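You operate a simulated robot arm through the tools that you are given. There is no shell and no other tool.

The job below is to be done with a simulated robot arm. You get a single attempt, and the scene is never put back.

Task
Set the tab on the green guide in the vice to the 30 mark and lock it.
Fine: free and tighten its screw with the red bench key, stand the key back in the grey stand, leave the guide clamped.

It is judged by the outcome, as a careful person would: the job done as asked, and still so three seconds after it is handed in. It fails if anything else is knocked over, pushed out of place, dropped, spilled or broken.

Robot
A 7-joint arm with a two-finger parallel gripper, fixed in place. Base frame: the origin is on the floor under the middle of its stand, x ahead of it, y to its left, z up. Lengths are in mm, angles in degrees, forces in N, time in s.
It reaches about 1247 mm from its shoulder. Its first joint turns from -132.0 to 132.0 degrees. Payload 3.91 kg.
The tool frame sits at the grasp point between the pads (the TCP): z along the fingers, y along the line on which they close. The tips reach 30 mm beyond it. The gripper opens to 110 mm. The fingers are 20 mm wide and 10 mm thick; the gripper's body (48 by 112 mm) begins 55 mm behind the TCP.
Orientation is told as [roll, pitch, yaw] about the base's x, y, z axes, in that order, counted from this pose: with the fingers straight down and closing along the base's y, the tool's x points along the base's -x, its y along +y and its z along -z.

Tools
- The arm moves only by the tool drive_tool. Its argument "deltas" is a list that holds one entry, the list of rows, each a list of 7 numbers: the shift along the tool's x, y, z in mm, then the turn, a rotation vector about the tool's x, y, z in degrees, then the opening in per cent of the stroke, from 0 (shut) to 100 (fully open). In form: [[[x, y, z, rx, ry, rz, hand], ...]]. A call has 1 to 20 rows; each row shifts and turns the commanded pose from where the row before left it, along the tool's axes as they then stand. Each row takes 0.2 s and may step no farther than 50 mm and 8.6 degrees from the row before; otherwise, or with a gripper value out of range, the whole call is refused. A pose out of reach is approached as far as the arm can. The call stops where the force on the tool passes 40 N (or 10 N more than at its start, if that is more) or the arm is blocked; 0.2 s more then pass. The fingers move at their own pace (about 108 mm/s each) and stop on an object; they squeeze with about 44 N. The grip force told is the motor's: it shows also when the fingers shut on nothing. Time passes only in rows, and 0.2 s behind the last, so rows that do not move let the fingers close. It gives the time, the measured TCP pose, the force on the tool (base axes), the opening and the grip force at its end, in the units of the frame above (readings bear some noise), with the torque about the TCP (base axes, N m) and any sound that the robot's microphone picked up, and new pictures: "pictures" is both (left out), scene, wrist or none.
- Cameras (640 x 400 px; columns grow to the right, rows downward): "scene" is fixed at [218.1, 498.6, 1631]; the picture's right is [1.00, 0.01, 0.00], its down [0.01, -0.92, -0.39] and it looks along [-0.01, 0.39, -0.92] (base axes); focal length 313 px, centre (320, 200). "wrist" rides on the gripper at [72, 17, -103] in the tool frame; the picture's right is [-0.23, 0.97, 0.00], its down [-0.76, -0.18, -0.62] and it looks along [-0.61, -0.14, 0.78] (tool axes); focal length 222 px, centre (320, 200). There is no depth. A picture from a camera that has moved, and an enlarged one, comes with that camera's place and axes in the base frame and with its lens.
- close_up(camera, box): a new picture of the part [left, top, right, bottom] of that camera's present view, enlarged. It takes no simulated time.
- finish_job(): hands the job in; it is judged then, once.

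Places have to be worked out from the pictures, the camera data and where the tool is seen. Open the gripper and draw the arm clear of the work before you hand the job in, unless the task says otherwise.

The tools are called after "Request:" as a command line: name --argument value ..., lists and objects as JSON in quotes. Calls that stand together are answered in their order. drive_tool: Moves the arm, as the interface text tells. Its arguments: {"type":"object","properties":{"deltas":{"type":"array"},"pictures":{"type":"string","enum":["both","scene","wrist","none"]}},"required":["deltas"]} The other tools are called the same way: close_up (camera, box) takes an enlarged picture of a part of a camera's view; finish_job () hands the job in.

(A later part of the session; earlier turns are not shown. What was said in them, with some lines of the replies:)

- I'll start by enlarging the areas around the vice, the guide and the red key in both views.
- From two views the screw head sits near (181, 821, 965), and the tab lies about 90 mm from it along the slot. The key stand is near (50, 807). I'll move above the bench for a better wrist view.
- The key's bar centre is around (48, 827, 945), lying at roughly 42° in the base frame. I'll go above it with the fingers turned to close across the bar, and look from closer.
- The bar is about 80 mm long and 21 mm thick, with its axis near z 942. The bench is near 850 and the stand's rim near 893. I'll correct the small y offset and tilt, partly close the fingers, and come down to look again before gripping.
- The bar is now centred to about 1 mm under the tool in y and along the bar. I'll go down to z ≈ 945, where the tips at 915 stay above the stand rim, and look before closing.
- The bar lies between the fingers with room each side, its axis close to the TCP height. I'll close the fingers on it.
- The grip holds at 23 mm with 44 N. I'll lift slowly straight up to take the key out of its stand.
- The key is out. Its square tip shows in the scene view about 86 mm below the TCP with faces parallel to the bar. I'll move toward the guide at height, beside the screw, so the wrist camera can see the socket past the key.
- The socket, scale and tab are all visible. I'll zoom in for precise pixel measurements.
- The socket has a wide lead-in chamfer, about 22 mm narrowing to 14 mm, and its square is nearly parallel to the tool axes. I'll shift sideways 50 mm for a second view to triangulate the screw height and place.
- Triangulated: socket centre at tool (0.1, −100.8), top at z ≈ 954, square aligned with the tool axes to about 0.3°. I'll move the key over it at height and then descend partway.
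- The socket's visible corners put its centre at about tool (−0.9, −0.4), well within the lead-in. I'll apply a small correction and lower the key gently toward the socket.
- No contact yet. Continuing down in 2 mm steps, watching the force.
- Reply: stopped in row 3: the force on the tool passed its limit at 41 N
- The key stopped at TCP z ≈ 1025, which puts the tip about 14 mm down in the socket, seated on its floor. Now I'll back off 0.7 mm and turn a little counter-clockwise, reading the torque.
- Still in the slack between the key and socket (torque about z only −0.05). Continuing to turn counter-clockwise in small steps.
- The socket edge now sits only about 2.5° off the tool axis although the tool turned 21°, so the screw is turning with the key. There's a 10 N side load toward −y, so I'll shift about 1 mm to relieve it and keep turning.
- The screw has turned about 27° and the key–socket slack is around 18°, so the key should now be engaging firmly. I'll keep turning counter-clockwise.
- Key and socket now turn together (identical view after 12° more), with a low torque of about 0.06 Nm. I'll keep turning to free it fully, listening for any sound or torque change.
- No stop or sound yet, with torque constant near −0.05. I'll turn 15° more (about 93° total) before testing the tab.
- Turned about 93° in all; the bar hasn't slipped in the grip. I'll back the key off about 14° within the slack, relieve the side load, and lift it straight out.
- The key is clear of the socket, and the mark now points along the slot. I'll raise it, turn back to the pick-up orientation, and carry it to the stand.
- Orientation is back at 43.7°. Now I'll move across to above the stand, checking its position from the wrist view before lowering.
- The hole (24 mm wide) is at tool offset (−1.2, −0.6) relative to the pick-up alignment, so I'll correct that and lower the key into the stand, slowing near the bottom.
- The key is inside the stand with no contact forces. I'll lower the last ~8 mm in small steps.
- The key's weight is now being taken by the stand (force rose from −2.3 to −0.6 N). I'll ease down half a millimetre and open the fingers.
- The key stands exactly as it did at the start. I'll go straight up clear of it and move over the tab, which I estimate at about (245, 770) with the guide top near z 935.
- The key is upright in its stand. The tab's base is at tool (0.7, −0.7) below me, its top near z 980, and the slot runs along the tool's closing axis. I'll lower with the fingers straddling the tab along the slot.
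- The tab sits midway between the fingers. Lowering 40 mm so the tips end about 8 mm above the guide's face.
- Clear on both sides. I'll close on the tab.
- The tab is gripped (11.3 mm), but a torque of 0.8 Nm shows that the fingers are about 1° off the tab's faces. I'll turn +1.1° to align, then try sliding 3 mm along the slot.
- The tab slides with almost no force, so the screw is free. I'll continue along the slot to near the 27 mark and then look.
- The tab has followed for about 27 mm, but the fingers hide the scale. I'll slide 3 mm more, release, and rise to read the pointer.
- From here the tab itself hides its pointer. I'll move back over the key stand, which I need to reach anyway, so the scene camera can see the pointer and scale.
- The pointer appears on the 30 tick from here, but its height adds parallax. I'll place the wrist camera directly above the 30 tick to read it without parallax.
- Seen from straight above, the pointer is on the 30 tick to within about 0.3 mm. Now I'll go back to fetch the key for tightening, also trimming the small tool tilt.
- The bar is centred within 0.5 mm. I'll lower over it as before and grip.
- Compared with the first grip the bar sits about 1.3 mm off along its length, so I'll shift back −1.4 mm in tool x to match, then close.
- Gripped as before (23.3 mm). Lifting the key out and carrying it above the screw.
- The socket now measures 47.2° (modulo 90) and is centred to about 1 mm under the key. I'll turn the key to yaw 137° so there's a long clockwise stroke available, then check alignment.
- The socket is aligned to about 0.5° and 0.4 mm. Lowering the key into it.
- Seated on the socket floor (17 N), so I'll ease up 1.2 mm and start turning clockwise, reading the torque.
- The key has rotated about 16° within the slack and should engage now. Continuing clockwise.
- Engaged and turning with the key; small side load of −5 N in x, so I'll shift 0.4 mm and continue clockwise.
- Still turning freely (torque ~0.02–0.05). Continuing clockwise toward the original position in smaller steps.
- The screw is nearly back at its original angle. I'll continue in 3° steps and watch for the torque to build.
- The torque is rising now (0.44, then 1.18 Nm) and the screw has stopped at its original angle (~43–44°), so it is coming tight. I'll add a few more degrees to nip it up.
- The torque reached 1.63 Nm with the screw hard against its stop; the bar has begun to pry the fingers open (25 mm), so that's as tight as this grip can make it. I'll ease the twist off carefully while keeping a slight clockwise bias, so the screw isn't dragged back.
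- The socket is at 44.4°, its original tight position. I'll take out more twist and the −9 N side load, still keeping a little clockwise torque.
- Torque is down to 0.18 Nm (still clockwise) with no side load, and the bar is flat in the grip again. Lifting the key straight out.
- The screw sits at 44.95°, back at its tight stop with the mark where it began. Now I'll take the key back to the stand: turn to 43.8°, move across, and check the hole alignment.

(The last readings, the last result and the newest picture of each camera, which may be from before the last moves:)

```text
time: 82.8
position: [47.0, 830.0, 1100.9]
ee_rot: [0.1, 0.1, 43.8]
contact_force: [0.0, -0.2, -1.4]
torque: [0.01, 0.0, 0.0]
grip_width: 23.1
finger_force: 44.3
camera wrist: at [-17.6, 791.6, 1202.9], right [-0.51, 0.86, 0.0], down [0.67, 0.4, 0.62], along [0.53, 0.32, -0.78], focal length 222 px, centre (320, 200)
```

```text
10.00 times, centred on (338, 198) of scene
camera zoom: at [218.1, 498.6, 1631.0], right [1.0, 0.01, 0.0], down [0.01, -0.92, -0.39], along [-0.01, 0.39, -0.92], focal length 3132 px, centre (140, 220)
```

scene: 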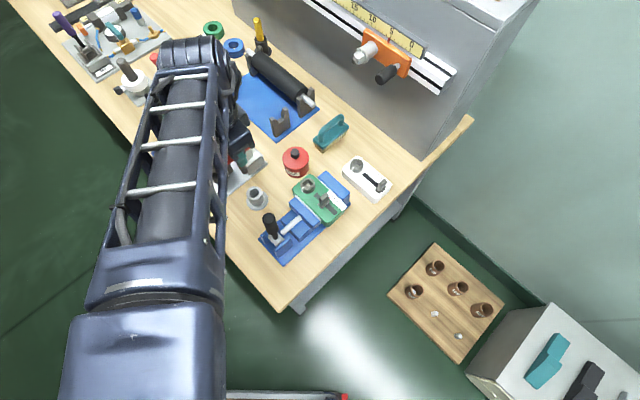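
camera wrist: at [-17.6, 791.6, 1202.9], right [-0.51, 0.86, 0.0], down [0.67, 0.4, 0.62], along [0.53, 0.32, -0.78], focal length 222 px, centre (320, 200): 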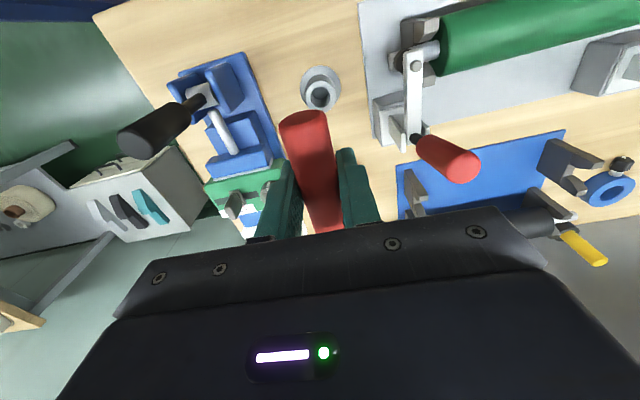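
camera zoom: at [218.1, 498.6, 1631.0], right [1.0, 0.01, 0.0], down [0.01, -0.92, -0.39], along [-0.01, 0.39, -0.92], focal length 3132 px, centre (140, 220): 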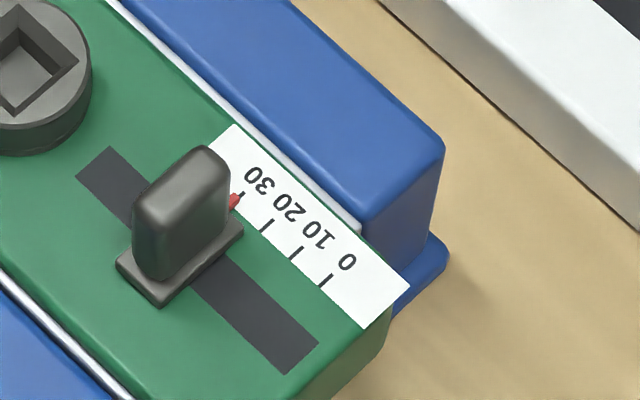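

The tab still reads 30, and the stand's hole is aligned within about 0.2 mm of the pick-up position. Lowering the key into the stand.

Request:
drive_tool --deltas '[[[0, 0, 25, 0, 0, 0, 0], [0, 0, 25, 0, 0, 0, 0], [0, 0, 25, 0, 0, 0, 0], [0, 0, 20, 0, 0, 0, 0], [0, 0, 20, 0, 0, 0, 0], [0, 0, 15, 0, 0, 0, 0], [0, 0, 10, 0, 0, 0, 0], [0, 0, 7, 0, 0, 0, 0], [0, 0, 0, 0, 0, 0, 0]]]' --pictures "wrist"

Request:
close_up --camera "wrist" --box '[240, 60, 400, 240]'

```text
time: 84.8
position: [44.6, 828.9, 954.1]
ee_rot: [0.2, 0.1, 43.8]
contact_force: [-0.3, -0.2, -1.8]
torque: [0.05, 0.01, -0.01]
grip_width: 23.1
finger_force: 44.1
camera wrist: at [-18.5, 791.7, 1056.0], right [-0.51, 0.86, 0.0], down [0.67, 0.4, 0.62], along [0.53, 0.32, -0.78], focal length 222 px, centre (320, 200)
```

wrist: 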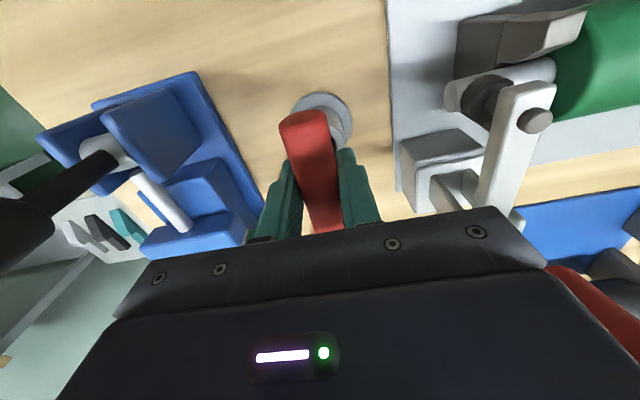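

```text
2.22 times, centred on (320, 150) of wrist
camera zoom: at [-18.5, 791.7, 1056.0], right [-0.51, 0.86, 0.0], down [0.67, 0.4, 0.62], along [0.53, 0.32, -0.78], focal length 494 px, centre (320, 311)
```

zoom: 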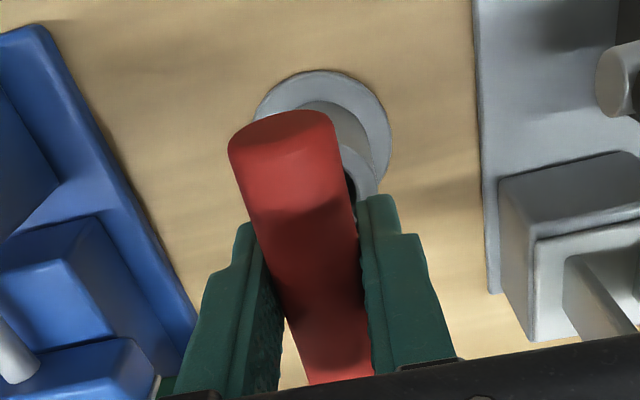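

Inside the stand with no contact. Lowering the last ~9 mm in small steps.

Request:
drive_tool --deltas '[[[0, 0, 2, 0, 0, 0, 0], [0, 0, 2, 0, 0, 0, 0], [0, 0, 1.5, 0, 0, 0, 0], [0, 0, 1, 0, 0, 0, 0], [0, 0, 1, 0, 0, 0, 0], [0, 0, 0, 0, 0, 0, 0]]]' --pictures "none"

Request:
drive_tool --deltas '[[[0, 0, 0.6, 0, 0, 0, 0], [0, 0, 0.6, 0, 0, 0, 0], [0, 0, 0, 0, 0, 0, 0]]]' --pictures "none"

```text
time: 86.2
position: [45.6, 830.1, 947.1]
ee_rot: [0.1, 0.1, 43.8]
contact_force: [-0.1, 0.3, -2.0]
torque: [-0.01, 0.03, -0.01]
grip_width: 23.3
finger_force: 44.0
```

```text
time: 87.0
position: [46.1, 829.7, 945.1]
ee_rot: [0.1, 0.1, 43.8]
contact_force: [0.4, -0.2, -1.3]
torque: [0.01, 0.0, 0.0]
grip_width: 23.3
finger_force: 44.3
```

Request:
drive_tool --deltas '[[[0, 0, 0.5, 0, 0, 0, 0], [0, 0, 0.5, 0, 0, 0, 0], [0, 0, 0, 0, 0, 0, 0]]]' --pictures "none"

```text
time: 87.8
position: [43.5, 830.7, 943.7]
ee_rot: [0.1, 0.1, 43.7]
contact_force: [-0.3, -0.7, 5.5]
torque: [-0.02, 0.0, 0.01]
grip_width: 22.9
finger_force: 43.8
```

The key is seated (force now +5.5 N). I'll ease up slightly, open the fingers gently, and check that it stands.

Request:
drive_tool --deltas '[[[0, 0, -0.4, 0, 0, 0, 0], [0, 0, 0, 0, 0, 0, 10], [0, 0, 0, 0, 0, 0, 22], [0, 0, 0, 0, 0, 0, 30], [0, 0, 0, 0, 0, 0, 45], [0, 0, 0, 0, 0, 0, 60], [0, 0, 0, 0, 0, 0, 60]]]' --pictures "wrist"

Request:
close_up --camera "wrist" --box '[240, 60, 400, 240]'

```text
time: 89.4
position: [44.4, 829.7, 944.1]
ee_rot: [0.2, 0.1, 43.8]
contact_force: [-0.4, -0.2, 0.3]
torque: [-0.01, 0.0, 0.01]
grip_width: 66.0
finger_force: 0.1
camera wrist: at [-18.9, 791.5, 1046.9], right [-0.51, 0.86, 0.0], down [0.67, 0.4, 0.62], along [0.53, 0.32, -0.78], focal length 222 px, centre (320, 200)
```

wrist: 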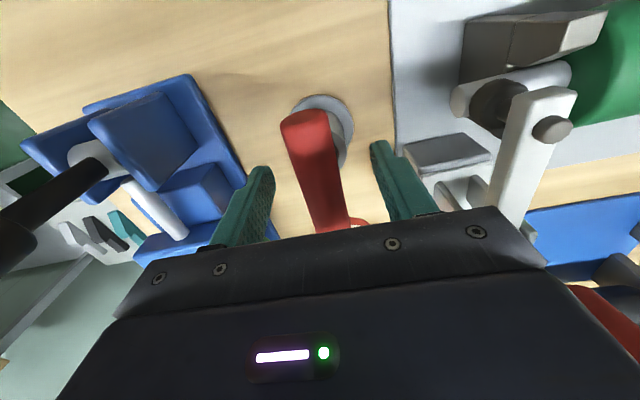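

```text
2.22 times, centred on (320, 150) of wrist
camera zoom: at [-18.9, 791.5, 1046.9], right [-0.51, 0.86, 0.0], down [0.67, 0.4, 0.62], along [0.53, 0.32, -0.78], focal length 494 px, centre (320, 311)
```

zoom: 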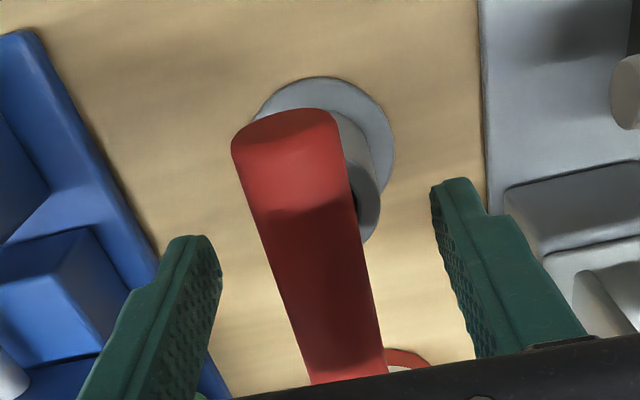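

The key stands in the stand, clear of both fingers. Rising straight up and checking everything.

Request:
drive_tool --deltas '[[[0, 0, -15, 0, 0, 0, 60], [0, 0, -25, 0, 0, 0, 60], [0, 0, -40, 0, 0, 0, 60], [0, 0, -40, 0, 0, 0, 60], [0, 0, -35, 0, 0, 0, 60], [0, 0, 0, 0, 0, 0, 60]]]' --pictures "both"

Request:
close_up --camera "scene" --box '[235, 150, 365, 250]'

Request:
close_up --camera "wrist" --box '[280, 50, 380, 150]'

```text
time: 90.8
position: [44.5, 830.8, 1098.1]
ee_rot: [0.2, 0.1, 43.8]
contact_force: [-0.3, -0.3, -0.6]
torque: [-0.04, -0.01, -0.03]
grip_width: 66.1
finger_force: 0.0
camera wrist: at [-18.9, 791.6, 1201.6], right [-0.51, 0.86, 0.0], down [0.67, 0.4, 0.62], along [0.53, 0.32, -0.78], focal length 222 px, centre (320, 200)
```

scene: 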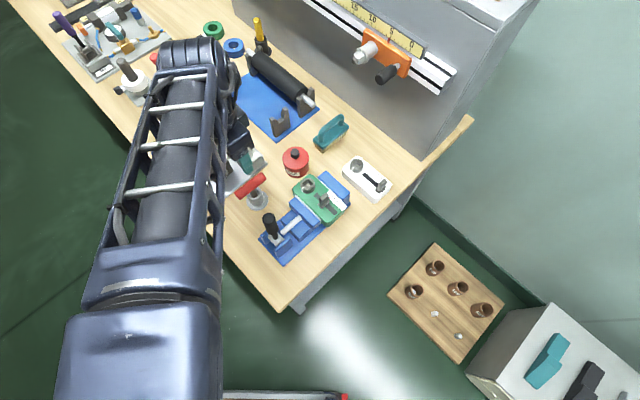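
wrist: 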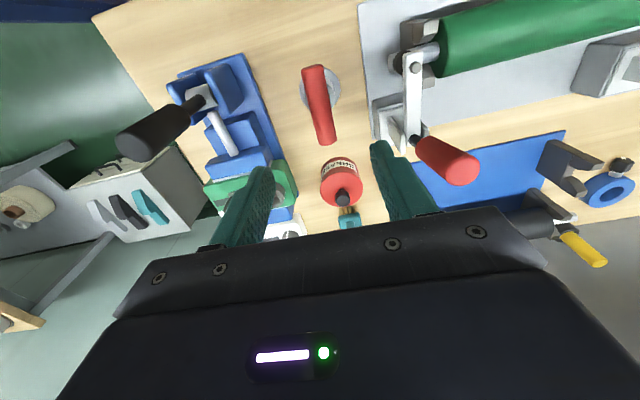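

```text
4.00 times, centred on (300, 200) of scene
camera zoom: at [218.1, 498.6, 1631.0], right [1.0, 0.01, 0.0], down [0.01, -0.92, -0.39], along [-0.01, 0.39, -0.92], focal length 1253 px, centre (400, 200)
```

zoom: 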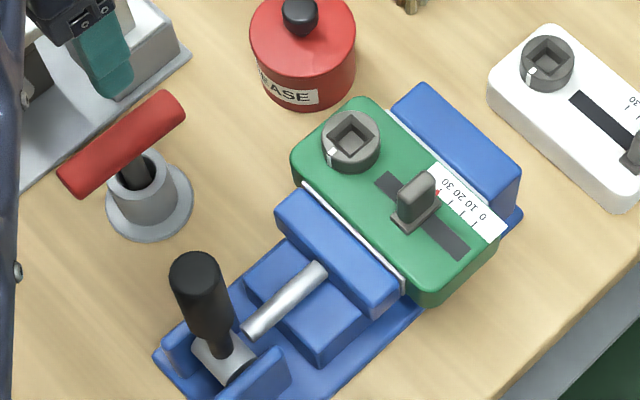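

```text
4.00 times, centred on (330, 100) of wrist
camera zoom: at [-18.9, 791.6, 1201.6], right [-0.51, 0.86, 0.0], down [0.67, 0.4, 0.62], along [0.53, 0.32, -0.78], focal length 888 px, centre (280, 600)
```

zoom: 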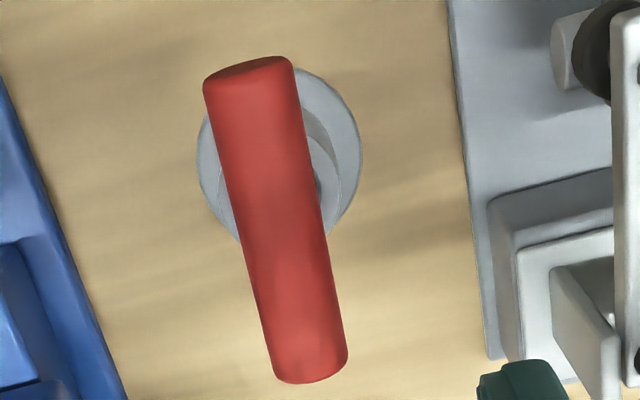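

Key standing, screw mark as at the start, tab still at 30. Before handing in, I'll do a light check that the tab is really locked: hover over it with the fingers just straddling it and nudge very gently.

Request:
drive_tool --deltas '[[[-25.5, -38.5, 0, 0, 0, 0, 50], [-25.5, -38.5, 0, 0, 0, 0, 50], [-25.6, -38.5, 0, 0, 0, 0, 50], [-25.6, -38.5, 0, 0, 0, -1.1, 50], [0, 0, 25, 0, 0, 0, 50], [0, 0, 0, 0, 0, 0, 50], [0, 0, 0, 0, 0, 0, 50]]]' --pictures "wrist"

Request:
close_up --camera "wrist" --box '[260, 50, 390, 180]'

```text
time: 92.4
position: [225.0, 788.9, 1073.5]
ee_rot: [0.2, 0.1, 44.9]
contact_force: [-0.7, -0.6, -0.2]
torque: [0.0, 0.01, 0.0]
grip_width: 54.8
finger_force: 0.0
camera wrist: at [163.0, 748.6, 1176.1], right [-0.53, 0.85, 0.0], down [0.67, 0.41, 0.62], along [0.53, 0.33, -0.78], focal length 222 px, centre (320, 200)
```

wrist: 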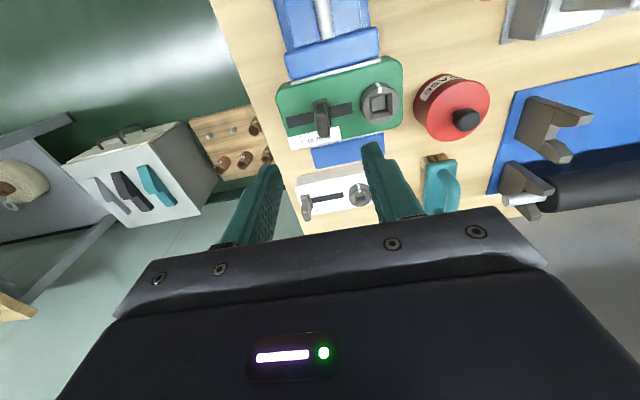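

```text
3.08 times, centred on (325, 115) of wrist
camera zoom: at [163.0, 748.6, 1176.1], right [-0.53, 0.85, 0.0], down [0.67, 0.41, 0.62], along [0.53, 0.33, -0.78], focal length 684 px, centre (305, 462)
```

zoom: 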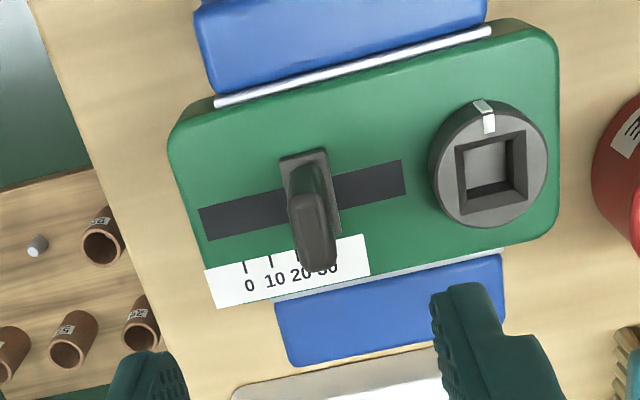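

The tab sits about 1 mm toward +y of the tool centre. I'll correct that and lower with the fingers straddling it.

Request:
drive_tool --deltas '[[[0, 1.0, 0, 0, 0, 0, 40], [0, 0, 30, 0, 0, 0, 40], [0, 0, 30, 0, 0, 0, 40], [0, 0, 25, 0, 0, 0, 40], [0, 0, 13, 0, 0, 0, 40], [0, 0, 0, 0, 0, 0, 40], [0, 0, 0, 0, 0, 0, 20], [0, 0, 0, 0, 0, 0, 20]]]' --pictures "wrist"

Request:
close_up --camera "wrist" --box '[260, 90, 390, 220]'

```text
time: 94.2
position: [225.1, 790.8, 975.3]
ee_rot: [0.1, 0.1, 45.0]
contact_force: [0.0, 0.2, -0.2]
torque: [-0.03, 0.03, -0.02]
grip_width: 22.3
finger_force: 0.0
camera wrist: at [161.3, 750.8, 1077.9], right [-0.53, 0.85, 0.0], down [0.67, 0.41, 0.62], along [0.53, 0.33, -0.78], focal length 222 px, centre (320, 200)
```

wrist: 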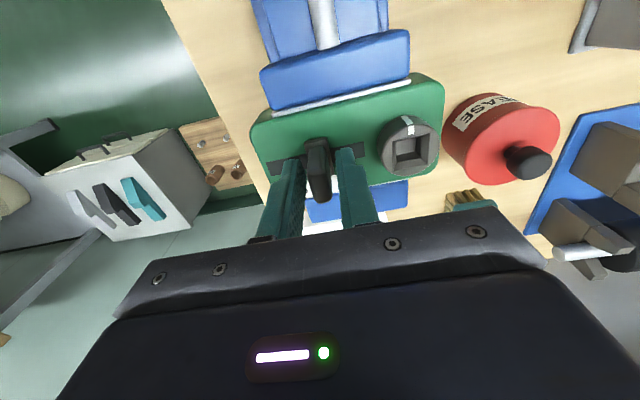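

```text
3.08 times, centred on (325, 155) of wrist
camera zoom: at [161.3, 750.8, 1077.9], right [-0.53, 0.85, 0.0], down [0.67, 0.41, 0.62], along [0.53, 0.33, -0.78], focal length 684 px, centre (305, 338)
```

zoom: 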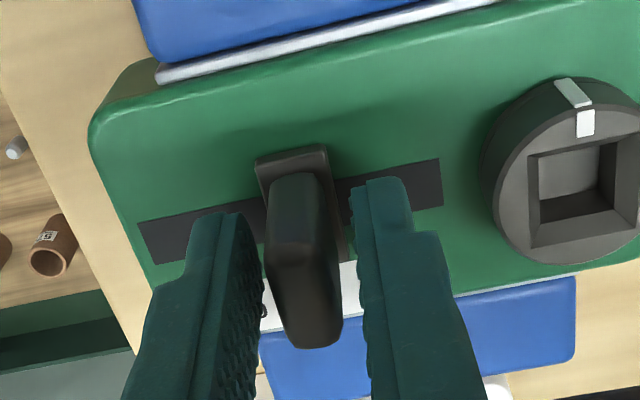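

Centred with about 5 mm each side. I'll narrow to about 15 mm and nudge along the slot in half-millimetre steps, reading the force.

Request:
drive_tool --deltas '[[[0, 0, 0, 0, 0, 0, 14], [0, 0, 0, 0, 0, 0, 14], [0, 1.0, 0, 0, 0, 0, 14], [0, 0.5, 0, 0, 0, 0, 14], [0, 0, 0, 0, 0, 0, 14]]]' --pictures "none"

Request:
drive_tool --deltas '[[[0, 0.5, 0, 0, 0, 0, 14], [0, 0, 0, 0, 0, 0, 14]]]' --pictures "none"

```text
time: 95.4
position: [224.3, 790.7, 975.6]
ee_rot: [0.2, 0.1, 44.9]
contact_force: [0.4, -0.1, 0.4]
torque: [-0.01, 0.04, 0.03]
grip_width: 15.7
finger_force: 0.1
```

```text
time: 96.0
position: [222.7, 791.6, 975.7]
ee_rot: [0.3, 0.1, 44.9]
contact_force: [1.1, -0.6, -0.7]
torque: [-0.02, -0.03, 0.02]
grip_width: 16.0
finger_force: 0.5
```

Request:
drive_tool --deltas '[[[0, 0.5, 0, 0, 0, 0, 14], [0, 0, 0, 0, 0, 0, 14]]]' --pictures "none"

Request:
drive_tool --deltas '[[[0, 0.4, 0, 0, 0, 0, 14], [0, 0, 0, 0, 0, 0, 14]]]' --pictures "none"

```text
time: 96.6
position: [222.8, 791.3, 974.7]
ee_rot: [0.0, 0.1, 44.9]
contact_force: [1.9, -1.0, -0.7]
torque: [-0.02, -0.07, 0.03]
grip_width: 16.4
finger_force: 1.6
```

```text
time: 97.2
position: [222.8, 792.5, 975.3]
ee_rot: [0.2, 0.1, 45.0]
contact_force: [2.2, -3.2, 1.5]
torque: [-0.07, -0.02, 0.01]
grip_width: 16.9
finger_force: 1.6
```

The tab doesn't move: the resisting force along the slot rose to ~3.8 N, versus ~0.2 N when it was free, and the finger gave way instead. It's locked. I'll back off to centre, open, and rise clear.

Request:
drive_tool --deltas '[[[0, -1.4, 0, 0, 0, 0, 14], [0, -1.5, 0, 0, 0, 0, 20], [0, 0, 0, 0, 0, 0, 40], [0, 0, 0, 0, 0, 0, 50], [0, 0, -20, 0, 0, 0, 50], [0, 0, -40, 0, 0, 0, 50], [0, 0, -40, 0, 0, 0, 50], [0, 0, -25, 0, 0, 0, 50], [0, 0, 0, 0, 0, 0, 50]]]' --pictures "wrist"

```text
time: 99.2
position: [226.0, 791.2, 1101.0]
ee_rot: [0.2, 0.1, 44.9]
contact_force: [-0.3, 0.2, 0.2]
torque: [0.05, 0.01, 0.01]
grip_width: 55.0
finger_force: 0.1
camera wrist: at [161.5, 751.6, 1204.1], right [-0.53, 0.85, 0.0], down [0.67, 0.41, 0.62], along [0.53, 0.33, -0.78], focal length 222 px, centre (320, 200)
```

wrist: 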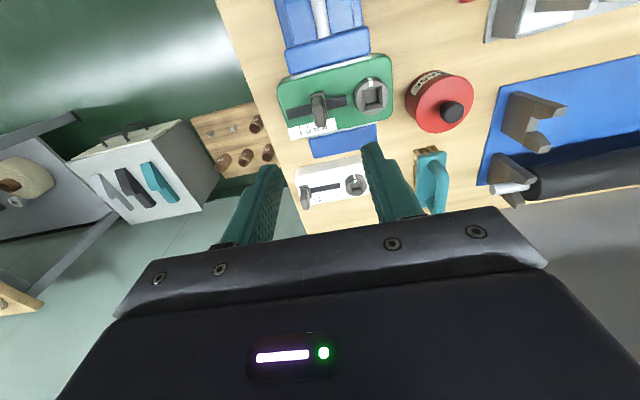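

One last reading of the pointer from straight above, as before.

Request:
drive_tool --deltas '[[[-45.1, -9, 0, 0, 0, 0, 50], [-45.1, -9, 0, 0, 0, 0, 50], [0, 0, 30, 0, 0, 0, 50], [0, 0, 0, 0, 0, 0, 50]]]' --pictures "wrist"

Request:
close_up --camera "wrist" --box '[290, 0, 350, 50]'

```text
time: 100.2
position: [302.1, 840.0, 1070.2]
ee_rot: [0.1, 0.0, 44.9]
contact_force: [-0.1, -0.2, 0.1]
torque: [-0.01, -0.02, 0.02]
grip_width: 55.0
finger_force: 0.0
camera wrist: at [238.4, 801.2, 1172.5], right [-0.53, 0.85, 0.0], down [0.67, 0.41, 0.62], along [0.53, 0.33, -0.78], focal length 222 px, centre (320, 200)
```

wrist: 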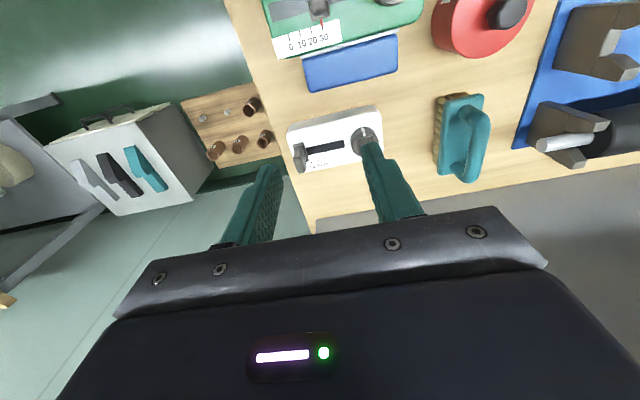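

```text
8.00 times, centred on (320, 25) of wrist
camera zoom: at [238.4, 801.2, 1172.5], right [-0.53, 0.85, 0.0], down [0.67, 0.41, 0.62], along [0.53, 0.33, -0.78], focal length 1777 px, centre (320, 1600)
```

zoom: 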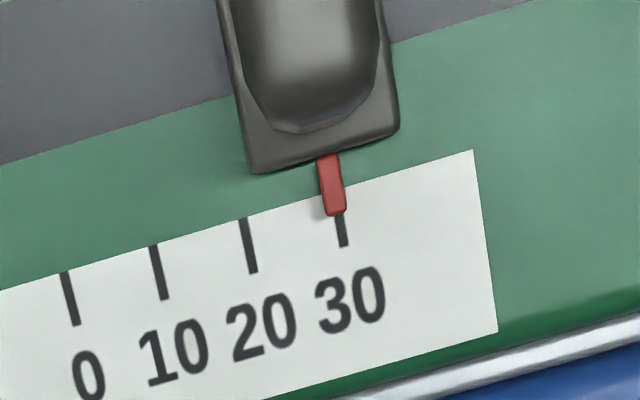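

The pointer is still on 30 (within ~0.3 mm) and locked. I'll raise the arm, open the gripper and draw back to near the starting pose for a final look around.

Request:
drive_tool --deltas '[[[0, 0, -45, 0, 0, 0, 60], [0, 0, -45, 0, 0, 0, 80], [0, 0, -45, 0, 0, 0, 100], [0, 0, -45, 0, 0, 0, 100], [45.5, -12.9, 0, 0, 0, 0, 100], [45.5, -12.9, 0, 0, 0, 0, 100], [45.5, -12.9, 0, 0, 0, 0, 100], [45.5, -12.9, 0, 0, 0, 0, 100], [45.5, -12.9, 0, 0, 0, 0, 100], [45.5, -12.9, 0, 0, 0, 0, 100], [45.5, -12.9, 0, 0, 0, 0, 100], [45.5, -12.9, 0, 0, 0, 0, 100], [0, 0, 0, 0, 0, 0, 100]]]' --pictures "both"

Request:
close_up --camera "scene" --box '[230, 140, 400, 270]'

```text
time: 103.0
position: [117.5, 509.2, 1251.4]
ee_rot: [0.3, 0.1, 44.8]
contact_force: [1.2, 0.0, -0.3]
torque: [-0.02, 0.04, 0.03]
grip_width: 109.9
finger_force: 0.2
camera wrist: at [54.1, 470.0, 1352.9], right [-0.53, 0.85, 0.0], down [0.67, 0.41, 0.62], along [0.53, 0.33, -0.78], focal length 222 px, centre (320, 200)
```

scene: 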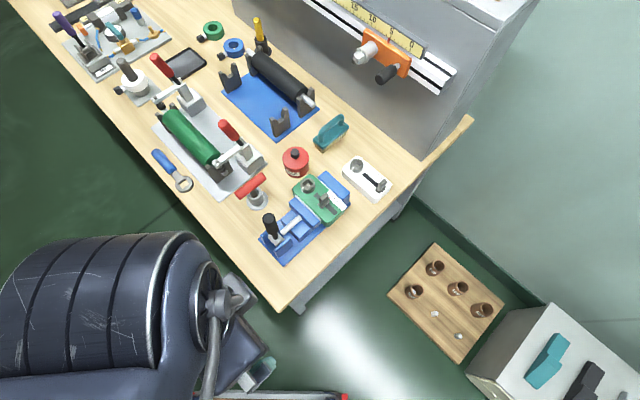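
wrist: 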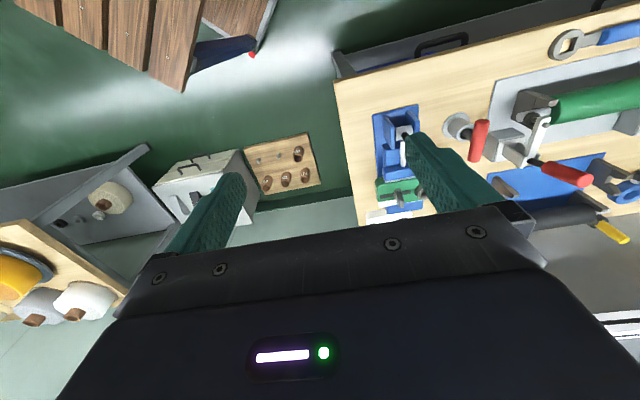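

```text
3.08 times, centred on (315, 205) of scene
camera zoom: at [218.1, 498.6, 1631.0], right [1.0, 0.01, 0.0], down [0.01, -0.92, -0.39], along [-0.01, 0.39, -0.92], focal length 964 px, centre (335, 185)
```

zoom: 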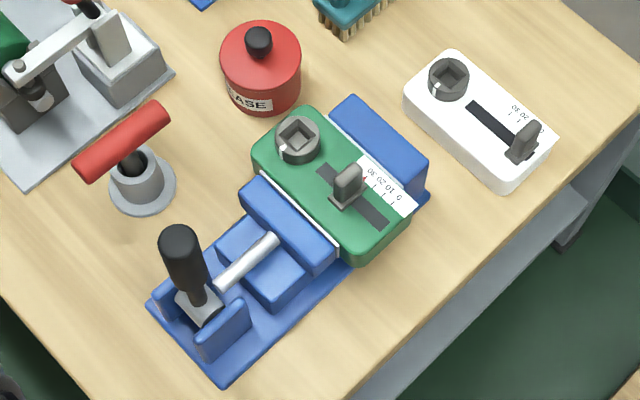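

The arm is clear and the gripper open. The key is upright in its stand, the guide is clamped as it was, the tab is at 30 and locked, and nothing else has moved from the first picture, so I'm handing the job in.

Request:
finish_job

```text
The job is handed in.
```

The tab on the green guide is set to the 30 mark and locked, and I've handed the job in.

- **Tab position:** read from straight above, the pointer is within about 0.3 mm of the 30 tick. It read the same before and after tightening.
- **Lock:** I tightened the screw with the red bench key to about 1.6 Nm, and it stopped at the angle it started from. That was as tight as the grip on the key allowed. A light push of about 4 N along the slot did not move the tab, whereas it slid with almost no force while the screw was loose.
- **Key:** it is standing upright in the grey stand.
- **Guide and the rest of the bench:** the guide is still clamped in the vice. In the final picture nothing else appears to have been knocked or moved.

The gripper is open and the arm is drawn back to near its starting position.
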